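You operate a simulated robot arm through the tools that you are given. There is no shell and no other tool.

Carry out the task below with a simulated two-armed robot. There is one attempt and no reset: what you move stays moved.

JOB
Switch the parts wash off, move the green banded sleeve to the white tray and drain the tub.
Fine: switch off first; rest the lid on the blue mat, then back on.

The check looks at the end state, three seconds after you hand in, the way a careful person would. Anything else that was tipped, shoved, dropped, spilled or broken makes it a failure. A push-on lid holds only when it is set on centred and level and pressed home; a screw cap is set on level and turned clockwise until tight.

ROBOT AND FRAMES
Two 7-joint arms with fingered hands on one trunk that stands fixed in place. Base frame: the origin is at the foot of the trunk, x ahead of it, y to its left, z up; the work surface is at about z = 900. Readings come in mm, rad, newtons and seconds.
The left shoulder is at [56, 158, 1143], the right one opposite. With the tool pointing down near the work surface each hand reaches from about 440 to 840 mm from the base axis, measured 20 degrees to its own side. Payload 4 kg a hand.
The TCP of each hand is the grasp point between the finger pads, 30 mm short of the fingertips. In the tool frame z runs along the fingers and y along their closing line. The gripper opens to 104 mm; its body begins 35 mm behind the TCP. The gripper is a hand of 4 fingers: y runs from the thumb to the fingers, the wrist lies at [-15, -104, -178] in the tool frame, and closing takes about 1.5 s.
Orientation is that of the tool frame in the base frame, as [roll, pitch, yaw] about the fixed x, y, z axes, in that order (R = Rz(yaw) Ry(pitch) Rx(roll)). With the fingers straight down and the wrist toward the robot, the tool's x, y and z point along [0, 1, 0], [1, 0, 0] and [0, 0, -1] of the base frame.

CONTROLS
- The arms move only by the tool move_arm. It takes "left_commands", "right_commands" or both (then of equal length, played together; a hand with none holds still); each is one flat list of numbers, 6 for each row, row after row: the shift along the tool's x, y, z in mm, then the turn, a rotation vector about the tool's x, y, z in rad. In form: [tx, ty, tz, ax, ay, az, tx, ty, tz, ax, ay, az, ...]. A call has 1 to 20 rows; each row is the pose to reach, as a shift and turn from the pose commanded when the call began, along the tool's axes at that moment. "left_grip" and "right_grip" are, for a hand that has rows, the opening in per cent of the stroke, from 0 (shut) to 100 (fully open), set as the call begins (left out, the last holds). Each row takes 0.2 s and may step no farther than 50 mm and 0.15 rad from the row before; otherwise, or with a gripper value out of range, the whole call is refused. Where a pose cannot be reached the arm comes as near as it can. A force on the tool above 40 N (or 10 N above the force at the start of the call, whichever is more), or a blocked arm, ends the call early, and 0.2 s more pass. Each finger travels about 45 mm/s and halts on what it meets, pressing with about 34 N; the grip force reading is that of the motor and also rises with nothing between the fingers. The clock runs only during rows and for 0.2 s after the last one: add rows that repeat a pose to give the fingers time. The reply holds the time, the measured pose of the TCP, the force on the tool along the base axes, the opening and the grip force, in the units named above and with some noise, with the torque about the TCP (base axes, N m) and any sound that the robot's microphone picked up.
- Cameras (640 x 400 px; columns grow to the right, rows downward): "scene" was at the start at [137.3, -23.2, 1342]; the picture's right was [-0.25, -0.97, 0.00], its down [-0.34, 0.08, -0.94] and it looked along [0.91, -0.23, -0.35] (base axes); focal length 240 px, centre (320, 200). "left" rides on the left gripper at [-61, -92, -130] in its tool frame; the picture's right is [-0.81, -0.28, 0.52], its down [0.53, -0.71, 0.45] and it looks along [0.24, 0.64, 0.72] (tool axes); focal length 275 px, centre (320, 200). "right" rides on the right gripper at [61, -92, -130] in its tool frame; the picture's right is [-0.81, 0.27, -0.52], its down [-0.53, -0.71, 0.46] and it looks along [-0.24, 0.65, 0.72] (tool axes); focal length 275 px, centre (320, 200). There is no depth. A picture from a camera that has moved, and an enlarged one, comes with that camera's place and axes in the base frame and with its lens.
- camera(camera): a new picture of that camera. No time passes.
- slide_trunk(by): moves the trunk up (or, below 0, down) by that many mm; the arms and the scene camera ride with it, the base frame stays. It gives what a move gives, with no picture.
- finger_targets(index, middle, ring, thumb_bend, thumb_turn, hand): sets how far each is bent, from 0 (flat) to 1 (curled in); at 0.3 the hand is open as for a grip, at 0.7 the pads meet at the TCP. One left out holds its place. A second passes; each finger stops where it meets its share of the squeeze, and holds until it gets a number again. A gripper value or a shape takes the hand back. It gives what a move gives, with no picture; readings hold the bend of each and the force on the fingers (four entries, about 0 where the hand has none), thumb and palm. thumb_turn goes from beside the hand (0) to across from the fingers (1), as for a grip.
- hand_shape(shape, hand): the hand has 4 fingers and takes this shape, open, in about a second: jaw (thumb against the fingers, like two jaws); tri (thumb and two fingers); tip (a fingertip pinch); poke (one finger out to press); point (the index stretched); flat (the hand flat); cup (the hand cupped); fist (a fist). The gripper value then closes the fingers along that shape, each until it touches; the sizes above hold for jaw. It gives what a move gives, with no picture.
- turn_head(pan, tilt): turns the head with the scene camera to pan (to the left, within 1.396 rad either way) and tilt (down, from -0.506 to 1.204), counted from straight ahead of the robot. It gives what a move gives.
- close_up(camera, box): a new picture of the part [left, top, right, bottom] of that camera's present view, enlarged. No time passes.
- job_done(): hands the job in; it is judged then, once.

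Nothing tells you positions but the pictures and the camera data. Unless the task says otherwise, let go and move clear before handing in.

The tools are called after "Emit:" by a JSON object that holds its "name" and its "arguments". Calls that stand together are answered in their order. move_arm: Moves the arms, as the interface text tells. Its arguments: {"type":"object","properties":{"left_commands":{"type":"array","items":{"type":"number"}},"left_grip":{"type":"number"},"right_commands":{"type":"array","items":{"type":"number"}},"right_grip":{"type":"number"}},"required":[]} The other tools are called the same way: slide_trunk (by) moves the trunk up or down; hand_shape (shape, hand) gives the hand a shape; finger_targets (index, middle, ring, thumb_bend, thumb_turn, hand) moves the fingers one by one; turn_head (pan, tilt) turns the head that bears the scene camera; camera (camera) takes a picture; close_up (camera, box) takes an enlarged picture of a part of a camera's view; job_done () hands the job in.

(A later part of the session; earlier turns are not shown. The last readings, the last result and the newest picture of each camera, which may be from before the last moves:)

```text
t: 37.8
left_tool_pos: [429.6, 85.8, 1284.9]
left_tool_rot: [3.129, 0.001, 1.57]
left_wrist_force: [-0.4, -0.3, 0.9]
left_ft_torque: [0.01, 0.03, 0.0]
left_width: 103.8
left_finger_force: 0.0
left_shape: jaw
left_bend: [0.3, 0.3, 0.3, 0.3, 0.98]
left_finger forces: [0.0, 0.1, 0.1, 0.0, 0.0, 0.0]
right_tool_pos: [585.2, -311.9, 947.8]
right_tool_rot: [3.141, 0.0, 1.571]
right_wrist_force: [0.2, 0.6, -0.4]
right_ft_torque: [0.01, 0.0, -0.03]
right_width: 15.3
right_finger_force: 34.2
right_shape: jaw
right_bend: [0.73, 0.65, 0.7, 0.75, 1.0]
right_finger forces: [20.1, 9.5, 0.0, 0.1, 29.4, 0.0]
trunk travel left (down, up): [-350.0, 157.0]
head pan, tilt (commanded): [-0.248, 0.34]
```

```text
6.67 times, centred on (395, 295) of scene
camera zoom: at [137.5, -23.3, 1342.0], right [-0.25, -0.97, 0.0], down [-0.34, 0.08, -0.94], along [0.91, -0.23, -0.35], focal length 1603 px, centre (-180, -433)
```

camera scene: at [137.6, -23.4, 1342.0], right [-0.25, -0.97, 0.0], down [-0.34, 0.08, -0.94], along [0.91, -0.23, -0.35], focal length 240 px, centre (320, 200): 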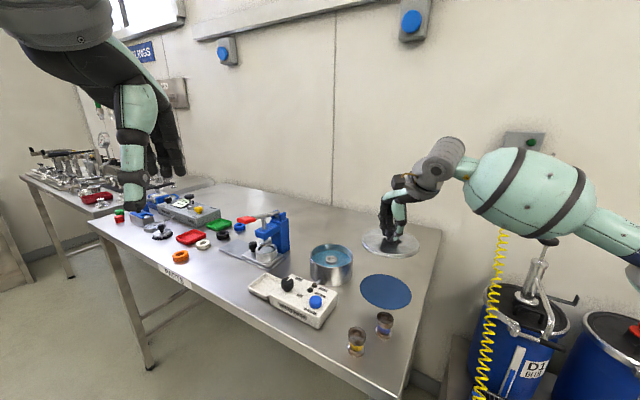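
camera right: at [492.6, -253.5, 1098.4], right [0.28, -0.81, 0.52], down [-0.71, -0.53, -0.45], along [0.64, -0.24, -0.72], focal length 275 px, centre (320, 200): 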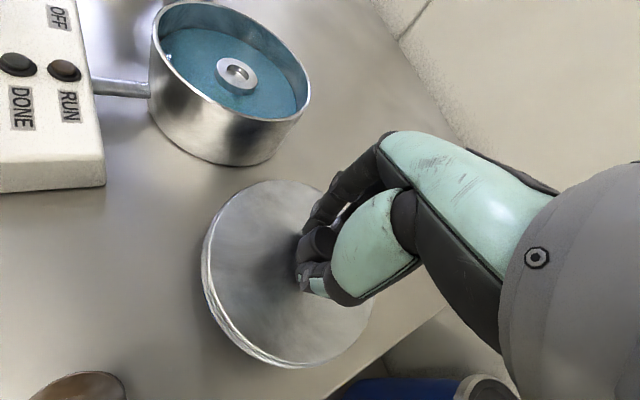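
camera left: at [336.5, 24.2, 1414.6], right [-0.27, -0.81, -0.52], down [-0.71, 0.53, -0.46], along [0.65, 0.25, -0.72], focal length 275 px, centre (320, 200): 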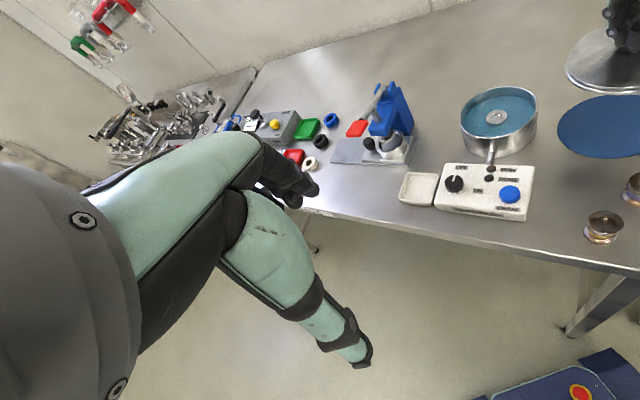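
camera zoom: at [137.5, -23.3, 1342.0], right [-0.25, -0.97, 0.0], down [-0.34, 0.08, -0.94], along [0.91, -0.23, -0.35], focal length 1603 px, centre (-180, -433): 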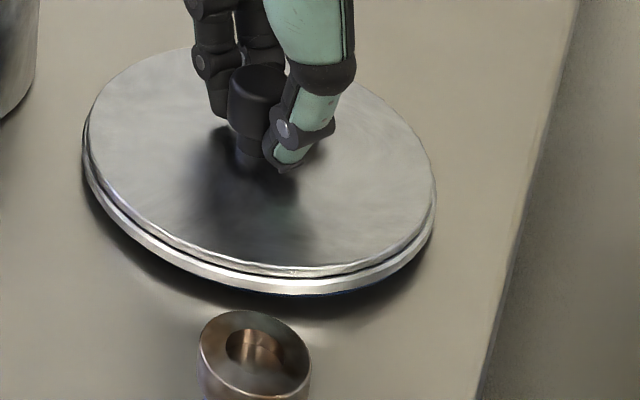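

Emit:
{"name": "move_arm", "arguments": {"right_commands": [0, 0, 1, 0, 0, 0, 0, 0, 1.5, 0, 0, 0, 0, 0, 2, 0, 0, 0, 0, 0, 2, 0, 0, 0]}}

Emit:
{"name": "close_up", "arguments": {"camera": "scene", "box": [350, 265, 440, 325]}}

Emit:
{"name": "close_up", "arguments": {"camera": "left", "box": [550, 70, 640, 180]}}

```text
t: 38.8
left_tool_pos: [430.9, 86.6, 1284.6]
left_tool_rot: [3.129, -0.003, 1.572]
left_wrist_force: [-0.1, 0.2, -0.5]
left_ft_torque: [0.03, -0.01, -0.03]
left_width: 103.8
left_finger_force: 0.3
left_shape: jaw
left_bend: [0.3, 0.3, 0.3, 0.3, 0.98]
left_finger forces: [0.0, 0.0, 0.0, 0.1, 0.0, 0.0]
right_tool_pos: [584.6, -313.1, 946.4]
right_tool_rot: [3.14, 0.0, 1.57]
right_wrist_force: [-0.7, -0.6, -1.2]
right_ft_torque: [0.0, 0.02, 0.0]
right_width: 15.1
right_finger_force: 34.1
right_shape: jaw
right_bend: [0.73, 0.65, 0.7, 0.75, 1.0]
right_finger forces: [20.0, 9.5, 0.0, 0.1, 29.3, 0.0]
trunk travel left (down, up): [-350.0, 157.0]
head pan, tilt (commanded): [-0.248, 0.34]
```

```text
6.67 times, centred on (395, 295) of scene
camera zoom: at [137.5, -23.3, 1342.0], right [-0.25, -0.97, 0.0], down [-0.34, 0.08, -0.94], along [0.91, -0.23, -0.35], focal length 1603 px, centre (-180, -433)
```

zoom: 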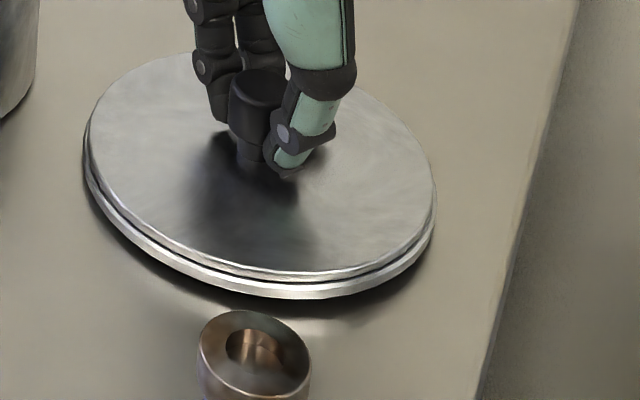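

```text
3.64 times, centred on (595, 125) of left
camera zoom: at [336.3, 24.4, 1414.6], right [-0.27, -0.81, -0.52], down [-0.71, 0.53, -0.46], along [0.65, 0.24, -0.72], focal length 1001 px, centre (-680, 473)
```

zoom: 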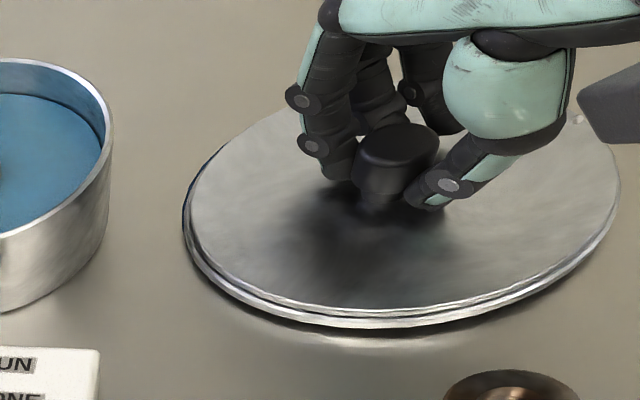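

Emit:
{"name": "move_arm", "arguments": {"right_commands": [0, 0, 1, 0, 0, 0, 0, 0, 2, 0, 0, 0, 0, 0, 2, 0, 0, 0]}}

Emit:
{"name": "move_arm", "arguments": {"right_commands": [0, 0, 1, 0, 0, 0, 0, 0, 2, 0, 0, 0, 0, 0, 2, 0, 0, 0]}}

Emit:
{"name": "close_up", "arguments": {"camera": "scene", "box": [350, 265, 440, 325]}}

```text
t: 39.6
left_tool_pos: [429.8, 86.4, 1285.7]
left_tool_rot: [3.128, -0.002, 1.57]
left_wrist_force: [-0.2, 0.3, 0.0]
left_ft_torque: [-0.01, -0.02, 0.01]
left_width: 104.1
left_finger_force: 0.1
left_shape: jaw
left_bend: [0.3, 0.3, 0.3, 0.3, 0.98]
left_finger forces: [0.0, 0.0, 0.0, 0.0, 0.1, 0.0]
right_tool_pos: [584.0, -312.9, 944.8]
right_tool_rot: [-3.14, 0.002, 1.573]
right_wrist_force: [-0.8, -0.8, 0.2]
right_ft_torque: [-0.04, -0.06, 0.0]
right_width: 14.9
right_finger_force: 33.9
right_shape: jaw
right_bend: [0.73, 0.65, 0.7, 0.75, 1.0]
right_finger forces: [19.9, 9.4, 0.0, 0.0, 29.6, 0.0]
trunk travel left (down, up): [-350.0, 157.0]
head pan, tilt (commanded): [-0.248, 0.34]
```

```text
t: 40.4
left_tool_pos: [429.0, 86.3, 1285.4]
left_tool_rot: [3.128, -0.002, 1.571]
left_wrist_force: [0.4, -0.3, 0.9]
left_ft_torque: [0.0, 0.03, 0.0]
left_width: 103.9
left_finger_force: 0.0
left_shape: jaw
left_bend: [0.3, 0.3, 0.3, 0.3, 0.98]
left_finger forces: [0.0, 0.0, 0.0, 0.1, 0.1, 0.0]
right_tool_pos: [584.6, -312.8, 944.7]
right_tool_rot: [3.139, -0.002, 1.573]
right_wrist_force: [-1.4, -0.3, 5.0]
right_ft_torque: [-0.04, -0.09, 0.01]
right_width: 15.1
right_finger_force: 33.9
right_shape: jaw
right_bend: [0.73, 0.65, 0.7, 0.75, 1.0]
right_finger forces: [19.9, 10.1, 0.0, 0.1, 31.1, 0.1]
trunk travel left (down, up): [-350.0, 157.0]
head pan, tilt (commanded): [-0.248, 0.34]
```

```text
6.67 times, centred on (395, 295) of scene
camera zoom: at [136.3, -23.0, 1342.1], right [-0.25, -0.97, 0.0], down [-0.34, 0.08, -0.94], along [0.91, -0.23, -0.35], focal length 1603 px, centre (-180, -433)
```

zoom: 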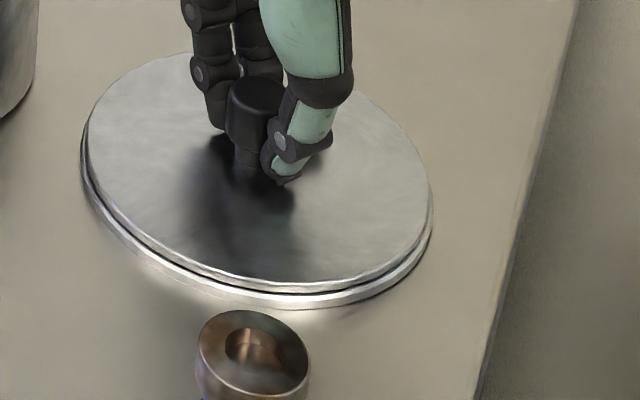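

Contact was felt at z of about 945, so the lid is resting on the mat. I'll release and lift away.

Emit:
{"name": "move_arm", "arguments": {"right_commands": [0, 0, -1, 0, 0, 0, 0, 0, -1, 0, 0, 0, 0, 0, -1, 0, 0, 0, 0, 0, -1, 0, 0, 0, 0, 0, -1, 0, 0, 0], "right_grip": 65}}

Emit:
{"name": "move_arm", "arguments": {"right_commands": [0, 0, -20, 0, 0, 0, 0, 0, -60, 0, 0, 0, 0, 0, -100, 0, 0, 0, 0, 0, -130, 0, 0, 0, 0, 0, -130, 0, 0, 0]}}

Emit:
{"name": "close_up", "arguments": {"camera": "scene", "box": [280, 230, 440, 330]}}

Emit:
{"name": "camera", "arguments": {"camera": "right"}}

```text
t: 41.6
left_tool_pos: [429.3, 86.0, 1285.2]
left_tool_rot: [3.128, -0.003, 1.571]
left_wrist_force: [-1.2, -0.1, 0.5]
left_ft_torque: [-0.01, 0.02, 0.01]
left_width: 103.9
left_finger_force: 0.1
left_shape: jaw
left_bend: [0.3, 0.3, 0.3, 0.3, 0.98]
left_finger forces: [0.1, 0.0, 0.0, 0.0, 0.1, 0.0]
right_tool_pos: [583.8, -312.7, 945.0]
right_tool_rot: [3.141, 0.001, 1.573]
right_wrist_force: [-0.1, 0.2, 0.9]
right_ft_torque: [-0.04, -0.01, 0.04]
right_width: 67.2
right_finger_force: 0.2
right_shape: jaw
right_bend: [0.28, 0.39, 0.36, 0.62, 1.0]
right_finger forces: [0.0, 0.0, 0.1, 0.0, 0.0, 0.0]
trunk travel left (down, up): [-350.0, 157.0]
head pan, tilt (commanded): [-0.248, 0.34]
```

```text
t: 42.8
left_tool_pos: [430.2, 86.2, 1284.9]
left_tool_rot: [3.13, -0.001, 1.57]
left_wrist_force: [-0.8, -0.2, 0.2]
left_ft_torque: [0.02, 0.0, 0.03]
left_width: 103.9
left_finger_force: 0.1
left_shape: jaw
left_bend: [0.3, 0.3, 0.3, 0.3, 0.98]
left_finger forces: [0.1, 0.0, 0.1, 0.0, 0.1, 0.0]
right_tool_pos: [585.3, -312.4, 1073.3]
right_tool_rot: [3.14, 0.001, 1.574]
right_wrist_force: [0.1, 0.7, -0.2]
right_ft_torque: [-0.02, 0.02, -0.01]
right_width: 67.5
right_finger_force: 0.1
right_shape: jaw
right_bend: [0.28, 0.39, 0.36, 0.62, 1.0]
right_finger forces: [0.1, 0.0, 0.0, 0.0, 0.1, 0.0]
trunk travel left (down, up): [-350.0, 157.0]
head pan, tilt (commanded): [-0.248, 0.34]
```

```text
4.00 times, centred on (360, 280) of scene
camera zoom: at [137.4, -23.5, 1342.0], right [-0.25, -0.97, 0.0], down [-0.34, 0.08, -0.94], along [0.91, -0.23, -0.35], focal length 962 px, centre (160, -120)
```

zoom: 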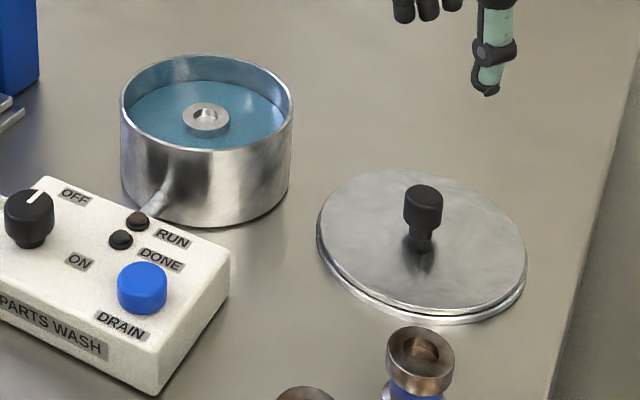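

```text
taken
camera right: at [493.7, -252.7, 1203.9], right [0.28, -0.81, 0.52], down [-0.71, -0.53, -0.45], along [0.64, -0.24, -0.72], focal length 275 px, centre (320, 200)
```

right: 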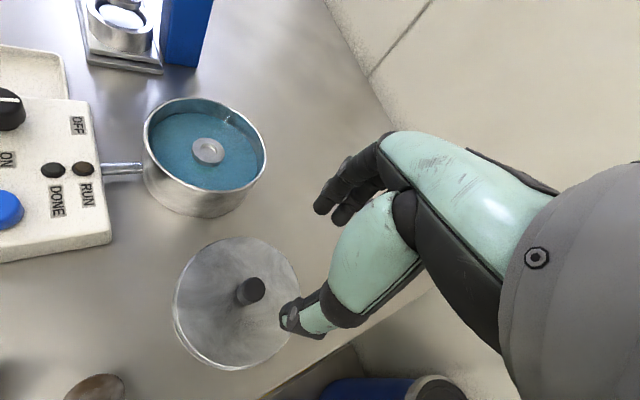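

The lid sits on the mat. The sleeve top triangulates to about (692, -198, 947), so I'll move over the tub with a narrower opening and look in.

Emit:
{"name": "move_arm", "arguments": {"right_commands": [19, 18, 0, 0, 0, 0, 38, 36, 0, 0, 0, 0, 57, 54, 0, 0, 0, 0, 76, 72, 0, 0, 0, 0, 95, 90, 0, 0, 0, 0, 114, 107, 0, 0, 0, 0, 114, 107, 0, 0, 0, 0, 114, 107, 0, 0, 0, 0], "right_grip": 55}}

Emit:
{"name": "camera", "arguments": {"camera": "right"}}

Emit:
{"name": "close_up", "arguments": {"camera": "right", "box": [180, 190, 360, 370]}}

Emit:
{"name": "close_up", "arguments": {"camera": "scene", "box": [280, 210, 380, 290]}}

Emit:
{"name": "close_up", "arguments": {"camera": "left", "box": [430, 60, 560, 170]}}

```text
t: 44.6
left_tool_pos: [430.5, 87.1, 1285.8]
left_tool_rot: [3.129, 0.001, 1.571]
left_wrist_force: [-0.1, 0.2, -0.2]
left_ft_torque: [-0.01, 0.0, 0.0]
left_width: 103.8
left_finger_force: 0.1
left_shape: jaw
left_bend: [0.3, 0.3, 0.3, 0.3, 0.98]
left_finger forces: [0.0, 0.1, 0.0, 0.0, 0.1, 0.1]
right_tool_pos: [692.5, -197.9, 1074.0]
right_tool_rot: [-3.141, 0.0, 1.573]
right_wrist_force: [-0.8, -1.2, -0.2]
right_ft_torque: [0.02, -0.01, -0.03]
right_width: 57.6
right_finger_force: 0.1
right_shape: jaw
right_bend: [0.74, 0.42, 0.39, 0.67, 1.0]
right_finger forces: [0.0, 0.0, 0.0, 0.0, 0.1, 0.1]
trunk travel left (down, up): [-350.0, 157.0]
head pan, tilt (commanded): [-0.248, 0.34]
```

```text
taken
camera right: at [599.7, -137.2, 1204.8], right [0.28, -0.81, 0.52], down [-0.71, -0.53, -0.46], along [0.65, -0.24, -0.72], focal length 275 px, centre (320, 200)
```

right: 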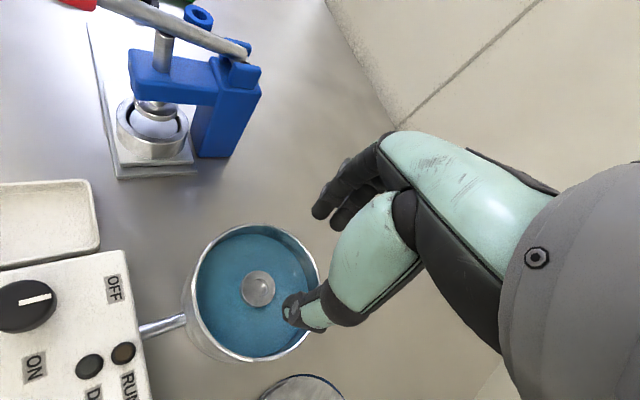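

```text
2.22 times, centred on (270, 280) of right
camera zoom: at [599.7, -137.2, 1204.8], right [0.28, -0.81, 0.52], down [-0.71, -0.53, -0.46], along [0.65, -0.24, -0.72], focal length 612 px, centre (431, 22)
```

zoom: 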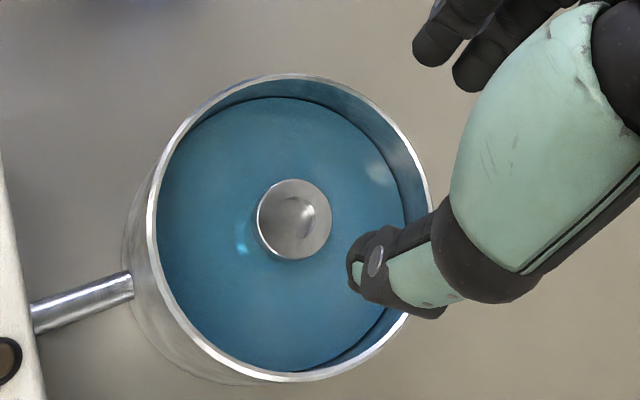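

```text
5.00 times, centred on (330, 250) of scene
camera zoom: at [137.4, -23.1, 1342.0], right [-0.25, -0.97, 0.0], down [-0.34, 0.08, -0.94], along [0.91, -0.23, -0.35], focal length 1202 px, centre (270, -50)
```

zoom: 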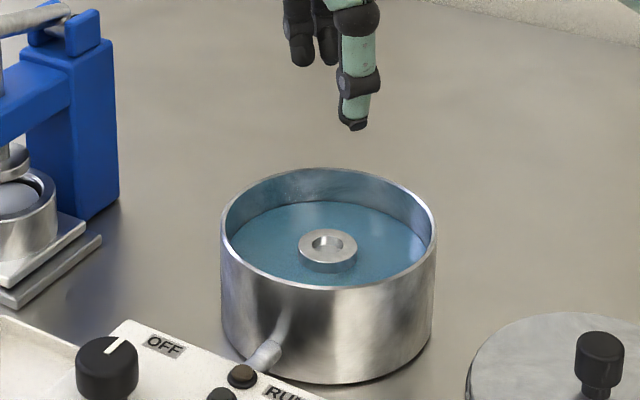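

```text
3.64 times, centred on (495, 115) of left
camera zoom: at [336.0, 24.6, 1414.7], right [-0.27, -0.81, -0.52], down [-0.71, 0.53, -0.46], along [0.65, 0.24, -0.72], focal length 1001 px, centre (-316, 509)
```

zoom: 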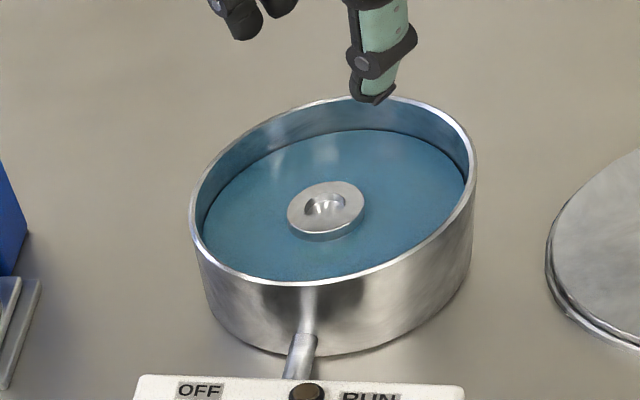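

The index bend reading looks odd (0.74 at this opening), so I'll look closely at the hand before going down.

Emit:
{"name": "close_up", "arguments": {"camera": "right", "box": [270, 120, 430, 220]}}

Emit:
{"name": "close_up", "arguments": {"camera": "scene", "box": [310, 170, 390, 240]}}

Emit:
{"name": "close_up", "arguments": {"camera": "left", "box": [460, 0, 580, 100]}}

```text
4.00 times, centred on (350, 170) of right
camera zoom: at [599.7, -137.2, 1204.8], right [0.28, -0.81, 0.52], down [-0.71, -0.53, -0.46], along [0.65, -0.24, -0.72], focal length 1101 px, centre (200, 320)
```

zoom: 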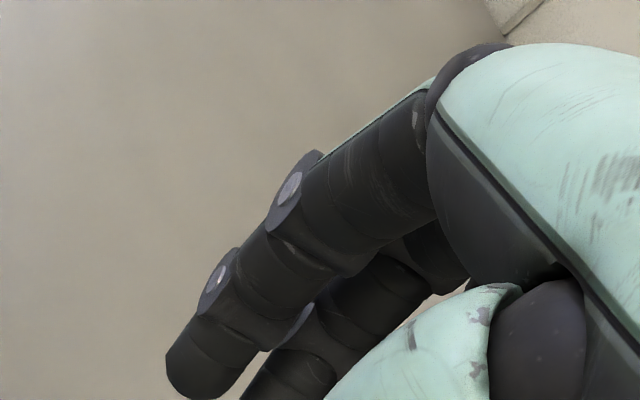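

```text
5.71 times, centred on (350, 205) of scene
camera zoom: at [137.4, -23.1, 1342.0], right [-0.25, -0.97, 0.0], down [-0.34, 0.08, -0.94], along [0.91, -0.23, -0.35], focal length 1374 px, centre (149, 171)
```

zoom: 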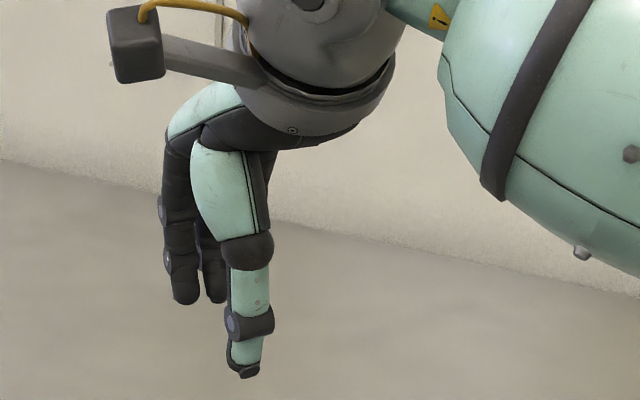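

```text
4.00 times, centred on (520, 50) of left
camera zoom: at [336.0, 24.6, 1414.7], right [-0.27, -0.81, -0.52], down [-0.71, 0.53, -0.46], along [0.65, 0.24, -0.72], focal length 1101 px, centre (-480, 800)
```

zoom: 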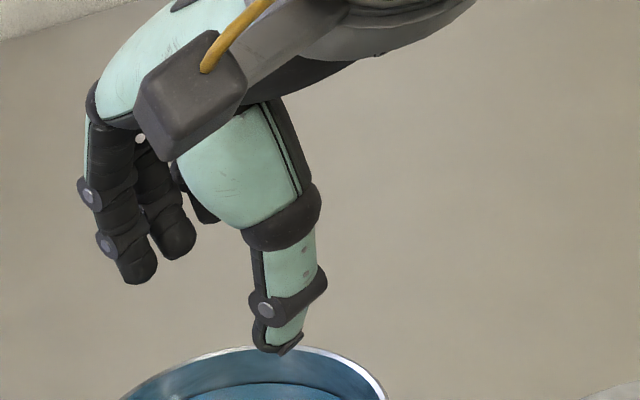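

The fingers look normal, so that reading is just noise. The sleeve is right under the grasp point, and I'll descend partway and verify again.

Emit:
{"name": "move_arm", "arguments": {"right_commands": [0, 0.5, 25, 0, 0, 0, 0, 0.5, 50, 0, 0, 0, 0, 0.5, 75, 0, 0, 0, 0, 0.5, 75, 0, 0, 0]}}

Emit:
{"name": "close_up", "arguments": {"camera": "right", "box": [180, 190, 360, 370]}}

Emit:
{"name": "close_up", "arguments": {"camera": "scene", "box": [280, 210, 380, 290]}}

Emit:
{"name": "close_up", "arguments": {"camera": "left", "box": [430, 60, 560, 170]}}

```text
t: 45.6
left_tool_pos: [429.6, 86.0, 1285.4]
left_tool_rot: [3.128, -0.001, 1.572]
left_wrist_force: [0.0, -1.0, -0.2]
left_ft_torque: [0.03, 0.01, 0.01]
left_width: 103.9
left_finger_force: 0.2
left_shape: jaw
left_bend: [0.3, 0.3, 0.3, 0.3, 0.98]
left_finger forces: [0.1, 0.0, 0.0, 0.0, 0.0, 0.0]
right_tool_pos: [690.9, -199.0, 1000.0]
right_tool_rot: [3.141, 0.002, 1.572]
right_wrist_force: [-1.3, 0.0, -0.2]
right_ft_torque: [0.0, 0.01, 0.02]
right_width: 57.6
right_finger_force: 0.1
right_shape: jaw
right_bend: [0.74, 0.42, 0.39, 0.67, 1.0]
right_finger forces: [0.0, 0.1, 0.0, 0.0, 0.0, 0.0]
trunk travel left (down, up): [-350.0, 157.0]
head pan, tilt (commanded): [-0.248, 0.34]
```

```text
2.22 times, centred on (270, 280) of right
camera zoom: at [598.6, -138.1, 1131.1], right [0.28, -0.81, 0.52], down [-0.71, -0.53, -0.46], along [0.65, -0.24, -0.72], focal length 612 px, centre (431, 22)
```

zoom: 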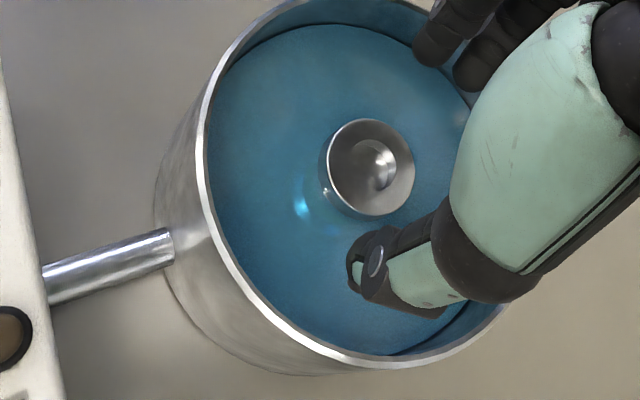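

```text
5.00 times, centred on (330, 250) of scene
camera zoom: at [137.4, -23.1, 1342.0], right [-0.25, -0.97, 0.0], down [-0.34, 0.08, -0.94], along [0.91, -0.23, -0.35], focal length 1202 px, centre (270, -50)
```

zoom: 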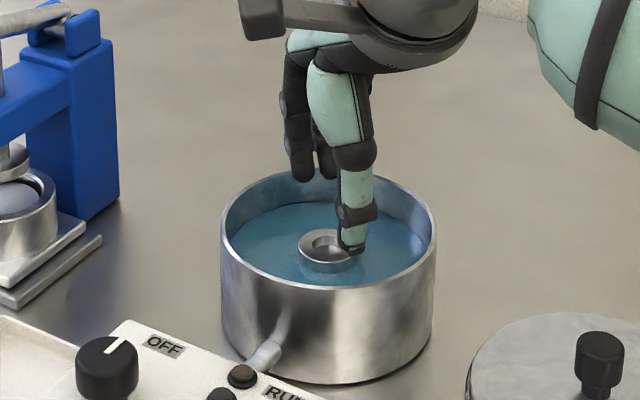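

```text
3.64 times, centred on (495, 115) of left
camera zoom: at [336.0, 24.5, 1414.7], right [-0.27, -0.81, -0.52], down [-0.71, 0.53, -0.46], along [0.65, 0.24, -0.72], focal length 1001 px, centre (-316, 509)
```

zoom: 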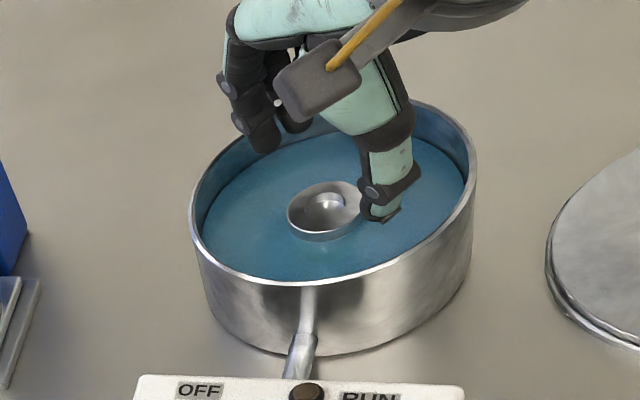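

The sleeve needs about +3 mm in x. I'll correct and lower so the pads straddle its top flange.

Emit:
{"name": "move_arm", "arguments": {"right_commands": [0, 1.5, 12, 0, 0, 0, 0, 2.7, 24, 0, 0, 0, 0, 2.7, 36, 0, 0, 0, 0, 2.7, 45, 0, 0, 0, 0, 2.7, 45, 0, 0, 0]}}

Emit:
{"name": "close_up", "arguments": {"camera": "right", "box": [220, 170, 400, 350]}}

Emit:
{"name": "close_up", "arguments": {"camera": "scene", "box": [280, 210, 380, 290]}}

Emit:
{"name": "close_up", "arguments": {"camera": "left", "box": [430, 60, 560, 170]}}

```text
t: 46.6
left_tool_pos: [414.3, 85.5, 1290.0]
left_tool_rot: [3.116, -0.004, 1.572]
left_wrist_force: [1.2, 0.0, -0.9]
left_ft_torque: [0.05, 0.01, 0.0]
left_width: 104.2
left_finger_force: 0.2
left_shape: jaw
left_bend: [0.3, 0.3, 0.3, 0.3, 0.98]
left_finger forces: [0.0, 0.1, 0.0, 0.0, 0.0, 0.0]
right_tool_pos: [687.4, -199.2, 973.3]
right_tool_rot: [3.108, -0.002, 1.574]
right_wrist_force: [0.1, -0.4, -0.4]
right_ft_torque: [0.02, -0.02, 0.02]
right_width: 57.2
right_finger_force: 0.1
right_shape: jaw
right_bend: [0.74, 0.43, 0.39, 0.67, 1.0]
right_finger forces: [0.1, 0.1, 0.0, 0.0, 0.0, 0.1]
trunk travel left (down, up): [-350.0, 157.0]
head pan, tilt (commanded): [-0.248, 0.34]
stopped in row 5 (right hand): the force on the tool passed its limit at 43 N (the readings are from after the stop); the commanded pose is now the measured one
```

```text
2.22 times, centred on (310, 260) of right
camera zoom: at [591.3, -139.1, 1101.1], right [0.26, -0.81, 0.52], down [-0.7, -0.53, -0.48], along [0.67, -0.24, -0.7], focal length 612 px, centre (342, 67)
```

zoom: 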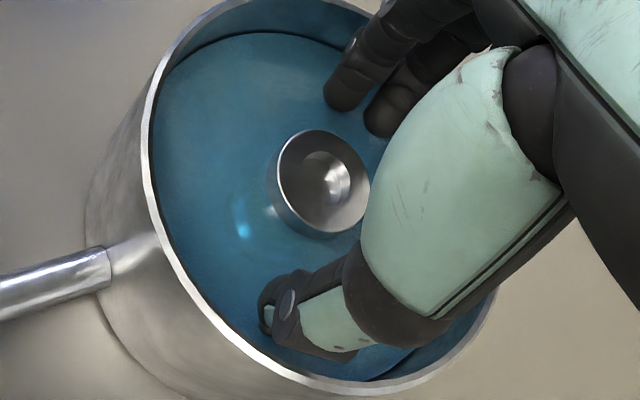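

```text
5.00 times, centred on (330, 250) of scene
camera zoom: at [138.1, -24.1, 1341.7], right [-0.25, -0.97, 0.0], down [-0.34, 0.08, -0.94], along [0.91, -0.23, -0.35], focal length 1202 px, centre (270, -50)
```

zoom: 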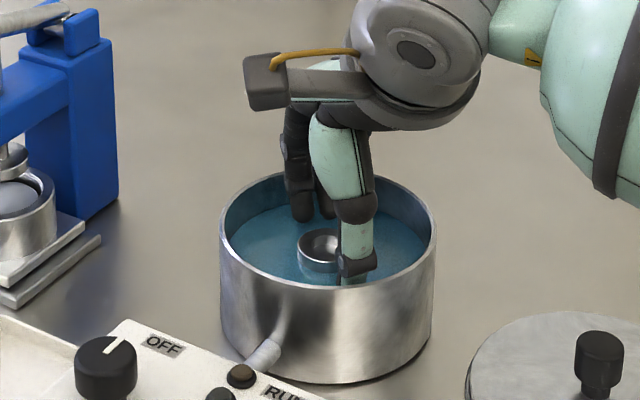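

```text
3.64 times, centred on (495, 115) of left
camera zoom: at [320.0, 23.9, 1418.2], right [-0.26, -0.81, -0.53], down [-0.7, 0.53, -0.47], along [0.66, 0.25, -0.71], focal length 1001 px, centre (-316, 509)
```

zoom: 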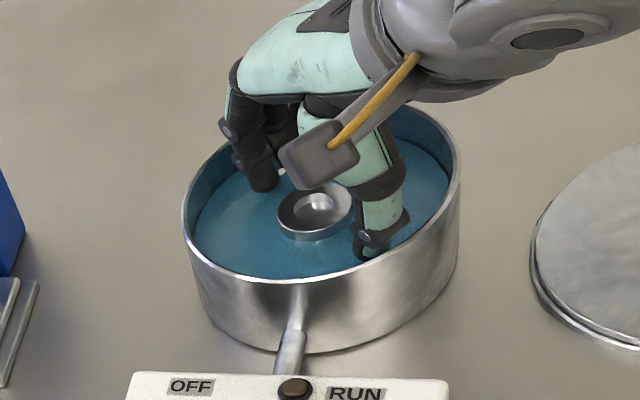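

The descent stopped on contact at about 43 N, and the sleeve and tub look unmoved. Before anything else I'll find out what touched, probably the thumb against the tub rim.

Emit:
{"name": "close_up", "arguments": {"camera": "scene", "box": [300, 220, 370, 275]}}

Emit:
{"name": "close_up", "arguments": {"camera": "left", "box": [460, 80, 560, 160]}}

Emit:
{"name": "camera", "arguments": {"camera": "right"}}

Emit:
{"name": "camera", "arguments": {"camera": "scene"}}

```text
7.27 times, centred on (335, 248) of scene
camera zoom: at [138.1, -24.1, 1341.7], right [-0.25, -0.97, 0.0], down [-0.34, 0.08, -0.94], along [0.91, -0.23, -0.35], focal length 1749 px, centre (211, -146)
```

zoom: 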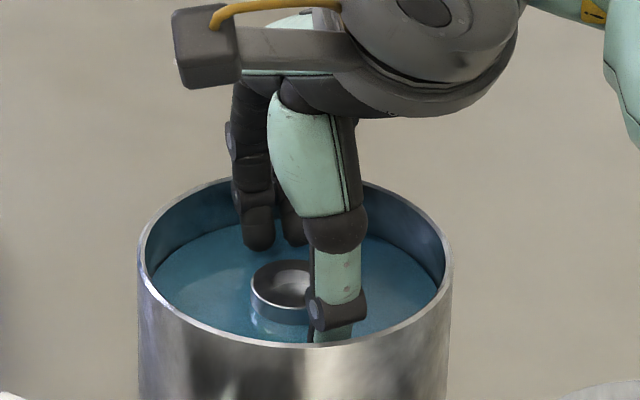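

```text
5.00 times, centred on (510, 120) of left
camera zoom: at [320.0, 23.9, 1418.2], right [-0.26, -0.81, -0.53], down [-0.7, 0.53, -0.47], along [0.66, 0.25, -0.71], focal length 1376 px, centre (-630, 600)
```

zoom: 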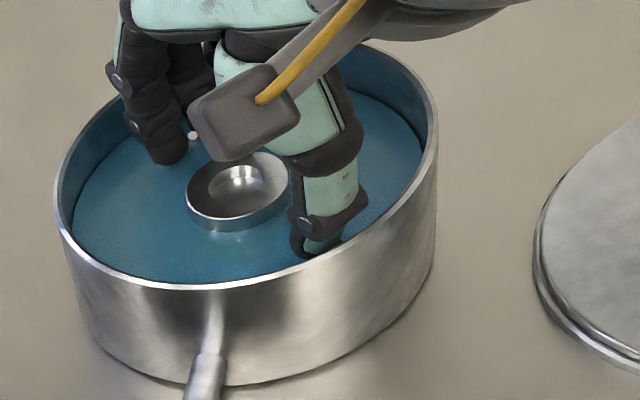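

```text
taken
camera right: at [591.3, -139.1, 1101.1], right [0.26, -0.81, 0.52], down [-0.7, -0.53, -0.48], along [0.67, -0.24, -0.7], focal length 275 px, centre (320, 200)
```

right: 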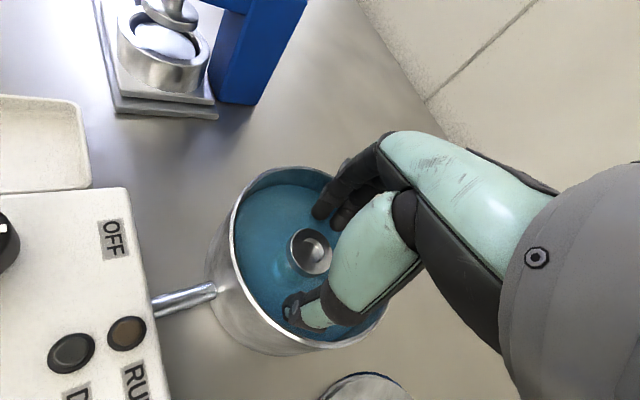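

```text
taken
camera scene: at [138.1, -24.1, 1341.7], right [-0.25, -0.97, 0.0], down [-0.34, 0.08, -0.94], along [0.91, -0.23, -0.35], focal length 240 px, centre (320, 200)
```

scene: 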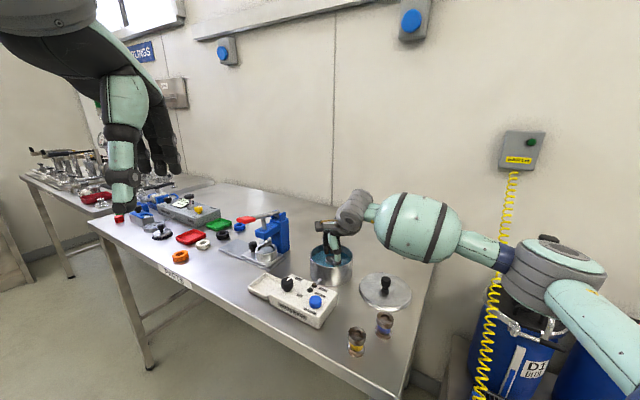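

The thumb's lower knuckle most likely met the near rim. I'll rise clear, level the hand, narrow the opening and shift the hand slightly forward before trying again.

Emit:
{"name": "move_arm", "arguments": {"right_commands": [0, 0, -10, 0.01, 0, 0, 0, 1, -20, 0.02, 0, 0, 0, 3, -27, 0.033, 0, 0, 0, 5, -30, 0.033, 0, 0, 0, 5, -30, 0.033, 0, 0, 0, 5, -30, 0.033, 0, 0], "right_grip": 46}}

Emit:
{"name": "close_up", "arguments": {"camera": "right", "box": [180, 170, 380, 350]}}

Emit:
{"name": "close_up", "arguments": {"camera": "left", "box": [430, 60, 560, 170]}}

Emit:
{"name": "close_up", "arguments": {"camera": "scene", "box": [280, 210, 380, 290]}}

```text
t: 48.0
left_tool_pos: [414.3, 86.5, 1290.0]
left_tool_rot: [3.116, -0.002, 1.571]
left_wrist_force: [0.7, -0.3, 0.1]
left_ft_torque: [0.01, 0.01, 0.0]
left_width: 104.2
left_finger_force: 0.3
left_shape: jaw
left_bend: [0.3, 0.3, 0.3, 0.3, 0.98]
left_finger forces: [0.0, 0.0, 0.1, 0.1, 0.0, 0.1]
right_tool_pos: [691.6, -198.7, 1005.2]
right_tool_rot: [-3.141, -0.002, 1.573]
right_wrist_force: [-0.6, 0.3, 0.7]
right_ft_torque: [-0.01, -0.03, -0.02]
right_width: 48.5
right_finger_force: 0.0
right_shape: jaw
right_bend: [0.74, 0.46, 0.43, 0.71, 1.0]
right_finger forces: [0.0, 0.1, 0.0, 0.1, 0.0, 0.0]
trunk travel left (down, up): [-350.0, 157.0]
head pan, tilt (commanded): [-0.248, 0.34]
```

```text
2.22 times, centred on (280, 260) of right
camera zoom: at [599.7, -138.3, 1135.5], right [0.28, -0.81, 0.51], down [-0.71, -0.53, -0.46], along [0.65, -0.24, -0.73], focal length 612 px, centre (409, 67)
```

zoom: 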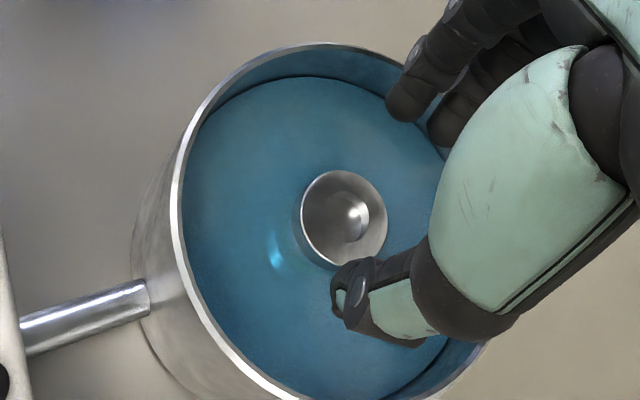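

```text
3.64 times, centred on (495, 115) of left
camera zoom: at [319.4, 24.9, 1418.6], right [-0.26, -0.81, -0.53], down [-0.7, 0.53, -0.47], along [0.66, 0.25, -0.71], focal length 1001 px, centre (-316, 509)
```

zoom: 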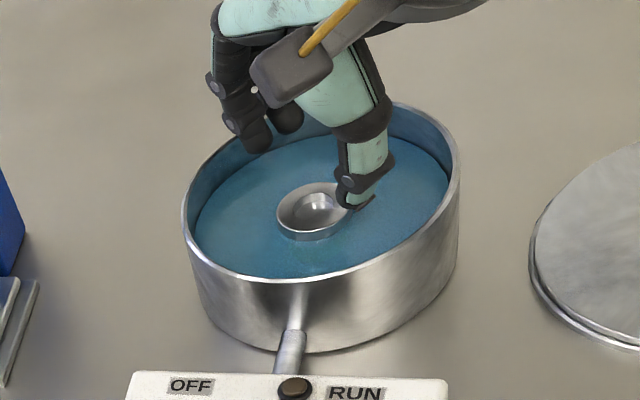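

```text
5.00 times, centred on (330, 250) of scene
camera zoom: at [137.5, -23.0, 1342.0], right [-0.25, -0.97, 0.0], down [-0.34, 0.08, -0.94], along [0.91, -0.23, -0.35], focal length 1202 px, centre (270, -50)
```

zoom: 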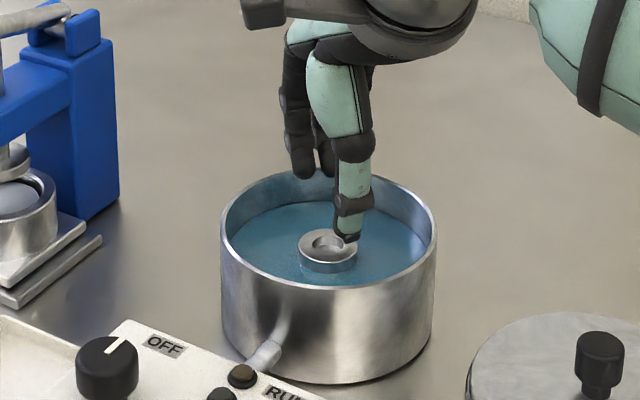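

The hand is level again and narrower. I'll aim slightly forward at (694.5, -199) to keep the thumb off the near rim, and lower in stages.

Emit:
{"name": "move_arm", "arguments": {"right_commands": [0, 1.5, 10, 0, 0, 0, 0, 3, 20, 0, 0, 0, 0, 3, 32, 0, 0, 0, 0, 3, 32, 0, 0, 0]}}

Emit:
{"name": "close_up", "arguments": {"camera": "right", "box": [200, 170, 380, 350]}}

Emit:
{"name": "close_up", "arguments": {"camera": "left", "box": [450, 70, 560, 160]}}

Emit:
{"name": "close_up", "arguments": {"camera": "scene", "box": [300, 220, 370, 275]}}

```text
t: 49.0
left_tool_pos: [414.7, 86.7, 1290.2]
left_tool_rot: [3.113, -0.002, 1.57]
left_wrist_force: [0.3, 0.4, 0.0]
left_ft_torque: [-0.02, -0.02, 0.0]
left_width: 103.9
left_finger_force: 0.0
left_shape: jaw
left_bend: [0.3, 0.3, 0.3, 0.3, 0.98]
left_finger forces: [0.0, 0.0, 0.1, 0.0, 0.0, 0.0]
right_tool_pos: [692.7, -196.7, 972.0]
right_tool_rot: [3.141, -0.002, 1.574]
right_wrist_force: [1.0, 0.3, 0.7]
right_ft_torque: [0.01, 0.0, 0.01]
right_width: 48.1
right_finger_force: 0.1
right_shape: jaw
right_bend: [0.74, 0.46, 0.43, 0.71, 1.0]
right_finger forces: [0.0, 0.0, 0.0, 0.1, 0.0, 0.0]
trunk travel left (down, up): [-350.0, 157.0]
head pan, tilt (commanded): [-0.248, 0.34]
```

```text
2.22 times, centred on (290, 260) of right
camera zoom: at [601.1, -137.7, 1103.4], right [0.28, -0.81, 0.51], down [-0.71, -0.53, -0.46], along [0.65, -0.24, -0.73], focal length 612 px, centre (387, 67)
```

zoom: 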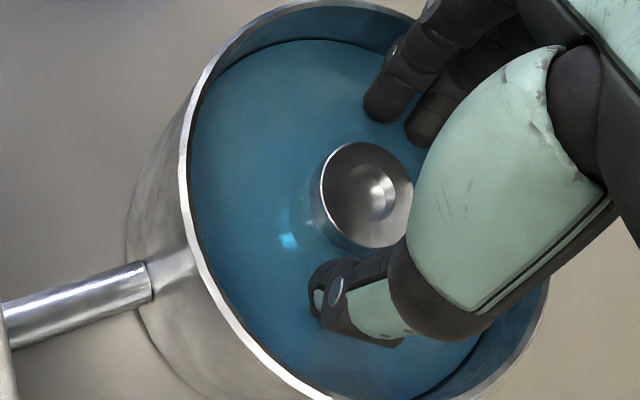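

```text
4.44 times, centred on (505, 115) of left
camera zoom: at [319.3, 24.9, 1418.6], right [-0.26, -0.81, -0.53], down [-0.7, 0.53, -0.47], along [0.66, 0.25, -0.71], focal length 1224 px, centre (-502, 578)
```

zoom: 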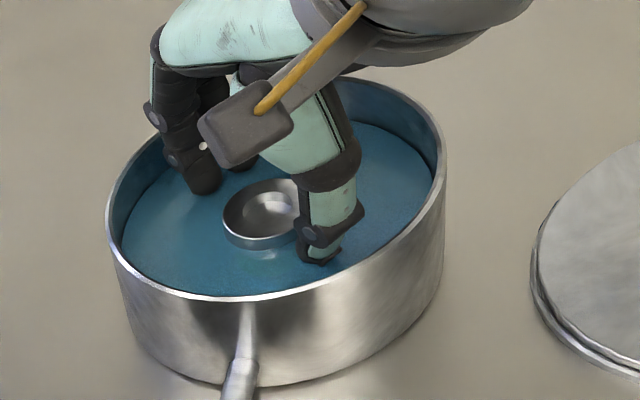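

```text
7.27 times, centred on (335, 248) of scene
camera zoom: at [137.5, -23.0, 1342.0], right [-0.25, -0.97, 0.0], down [-0.34, 0.08, -0.94], along [0.91, -0.23, -0.35], focal length 1749 px, centre (211, -146)
```

zoom: 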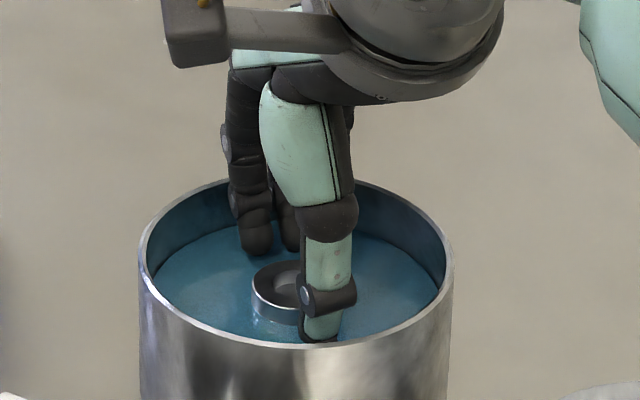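

The thumb now sits well inside the rim and the sleeve is centred between the digits. I'll descend the last 15 mm slowly.

Emit:
{"name": "move_arm", "arguments": {"right_commands": [-1, 0.5, 4, 0, 0, 0, -1, 0.5, 8, 0, 0, 0, -1, 0.5, 12, 0, 0, 0, -1, 0.5, 15, 0, 0, 0, -1, 0.5, 15, 0, 0, 0]}}

Emit:
{"name": "close_up", "arguments": {"camera": "right", "box": [200, 170, 380, 350]}}

Emit:
{"name": "close_up", "arguments": {"camera": "left", "box": [450, 70, 560, 160]}}

Emit:
{"name": "close_up", "arguments": {"camera": "scene", "box": [300, 220, 370, 275]}}

```text
t: 50.2
left_tool_pos: [411.4, 87.9, 1290.6]
left_tool_rot: [3.115, 0.0, 1.57]
left_wrist_force: [-0.2, 0.0, 0.3]
left_ft_torque: [0.04, -0.01, 0.0]
left_width: 103.9
left_finger_force: 0.1
left_shape: jaw
left_bend: [0.3, 0.3, 0.3, 0.3, 0.98]
left_finger forces: [0.0, 0.1, 0.0, 0.0, 0.0, 0.0]
right_tool_pos: [693.3, -197.5, 958.9]
right_tool_rot: [3.14, -0.003, 1.576]
right_wrist_force: [-9.7, 5.0, 7.4]
right_ft_torque: [-0.22, -0.37, 0.0]
right_width: 47.4
right_finger_force: 0.0
right_shape: jaw
right_bend: [0.74, 0.48, 0.46, 0.71, 1.0]
right_finger forces: [0.1, 4.9, 7.4, 0.0, 0.1, 0.1]
trunk travel left (down, up): [-350.0, 157.0]
head pan, tilt (commanded): [-0.248, 0.34]
```

```text
2.22 times, centred on (290, 260) of right
camera zoom: at [600.6, -137.5, 1089.9], right [0.28, -0.81, 0.52], down [-0.71, -0.53, -0.46], along [0.65, -0.24, -0.72], focal length 612 px, centre (387, 67)
```

zoom: 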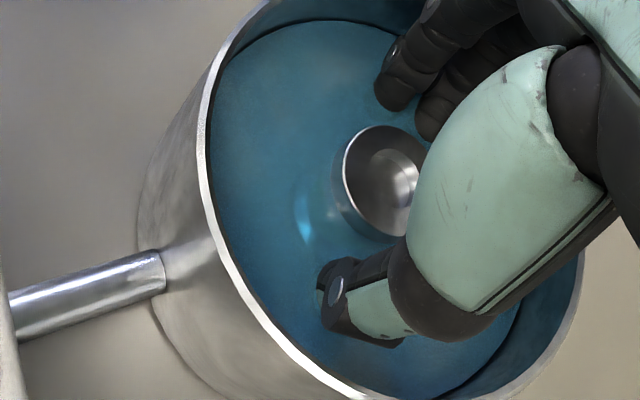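

```text
4.44 times, centred on (505, 115) of left
camera zoom: at [316.8, 26.0, 1419.2], right [-0.26, -0.81, -0.53], down [-0.7, 0.53, -0.47], along [0.66, 0.24, -0.71], focal length 1224 px, centre (-502, 578)
```

zoom: 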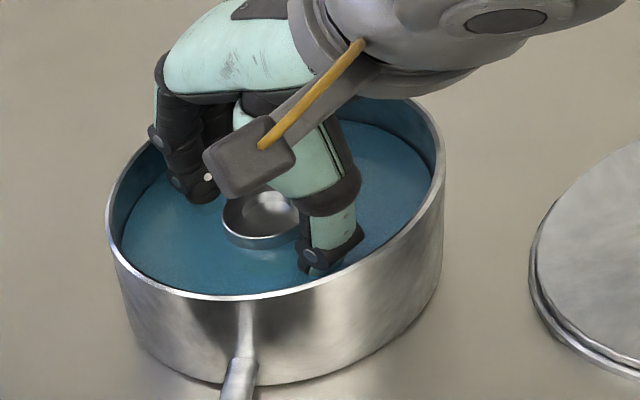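

```text
7.27 times, centred on (335, 248) of scene
camera zoom: at [134.7, -22.0, 1342.3], right [-0.25, -0.97, 0.0], down [-0.33, 0.08, -0.94], along [0.91, -0.23, -0.34], focal length 1749 px, centre (211, -146)
```

zoom: 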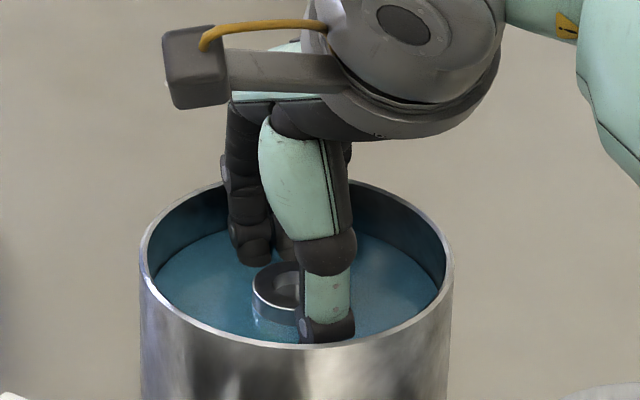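

The middle and ring fingers are touching the far rim, as the force points back and up. I'll rise a little, shift 4 mm toward the robot and come down again.

Emit:
{"name": "move_arm", "arguments": {"right_commands": [0, -1, -7, 0, 0, 0, 0, -3, -14, 0, 0, 0, 0.5, -4.5, -16, 0, 0, 0, 0.5, -4.5, -16, 0, 0, 0]}}

Emit:
{"name": "close_up", "arguments": {"camera": "right", "box": [200, 170, 380, 350]}}

Emit:
{"name": "close_up", "arguments": {"camera": "scene", "box": [300, 220, 370, 275]}}

Emit:
{"name": "close_up", "arguments": {"camera": "left", "box": [450, 70, 560, 160]}}

```text
t: 51.2
left_tool_pos: [414.6, 86.8, 1290.0]
left_tool_rot: [3.115, -0.002, 1.573]
left_wrist_force: [-0.2, -0.9, 0.3]
left_ft_torque: [0.01, 0.02, -0.01]
left_width: 104.2
left_finger_force: 0.0
left_shape: jaw
left_bend: [0.3, 0.3, 0.3, 0.3, 0.98]
left_finger forces: [0.0, 0.0, 0.0, 0.1, 0.1, 0.0]
right_tool_pos: [689.8, -199.3, 973.0]
right_tool_rot: [3.141, -0.004, 1.574]
right_wrist_force: [0.6, 0.0, 0.2]
right_ft_torque: [-0.02, 0.02, 0.01]
right_width: 48.1
right_finger_force: 0.1
right_shape: jaw
right_bend: [0.74, 0.46, 0.43, 0.71, 1.0]
right_finger forces: [0.0, 0.0, 0.0, 0.0, 0.0, 0.1]
trunk travel left (down, up): [-350.0, 157.0]
head pan, tilt (commanded): [-0.248, 0.34]
```

```text
2.22 times, centred on (290, 260) of right
camera zoom: at [597.8, -138.6, 1103.9], right [0.28, -0.81, 0.51], down [-0.71, -0.53, -0.46], along [0.65, -0.24, -0.73], focal length 612 px, centre (387, 67)
```

zoom: 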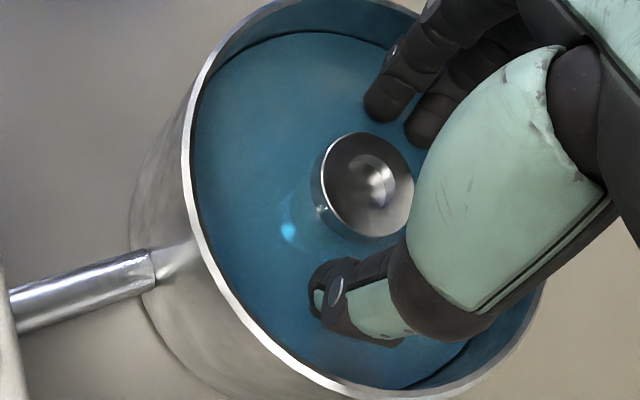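

```text
7.27 times, centred on (335, 248) of scene
camera zoom: at [137.6, -23.2, 1342.0], right [-0.25, -0.97, 0.0], down [-0.34, 0.08, -0.94], along [0.91, -0.23, -0.35], focal length 1749 px, centre (211, -146)
```

zoom: 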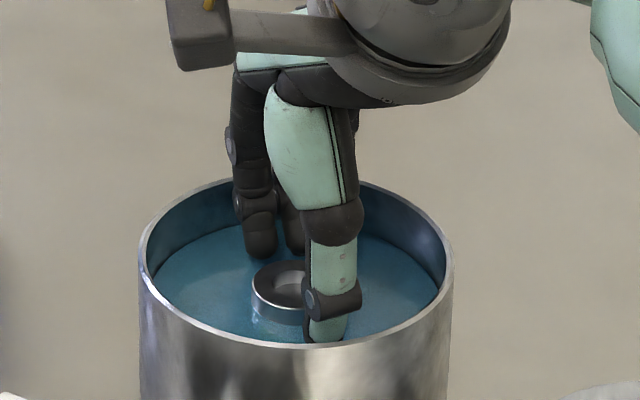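

```text
4.44 times, centred on (505, 115) of left
camera zoom: at [319.4, 24.7, 1418.6], right [-0.26, -0.81, -0.53], down [-0.7, 0.53, -0.47], along [0.66, 0.25, -0.71], focal length 1224 px, centre (-502, 578)
```

zoom: 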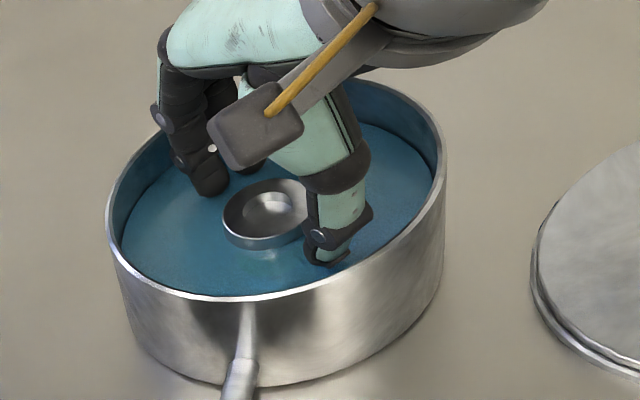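

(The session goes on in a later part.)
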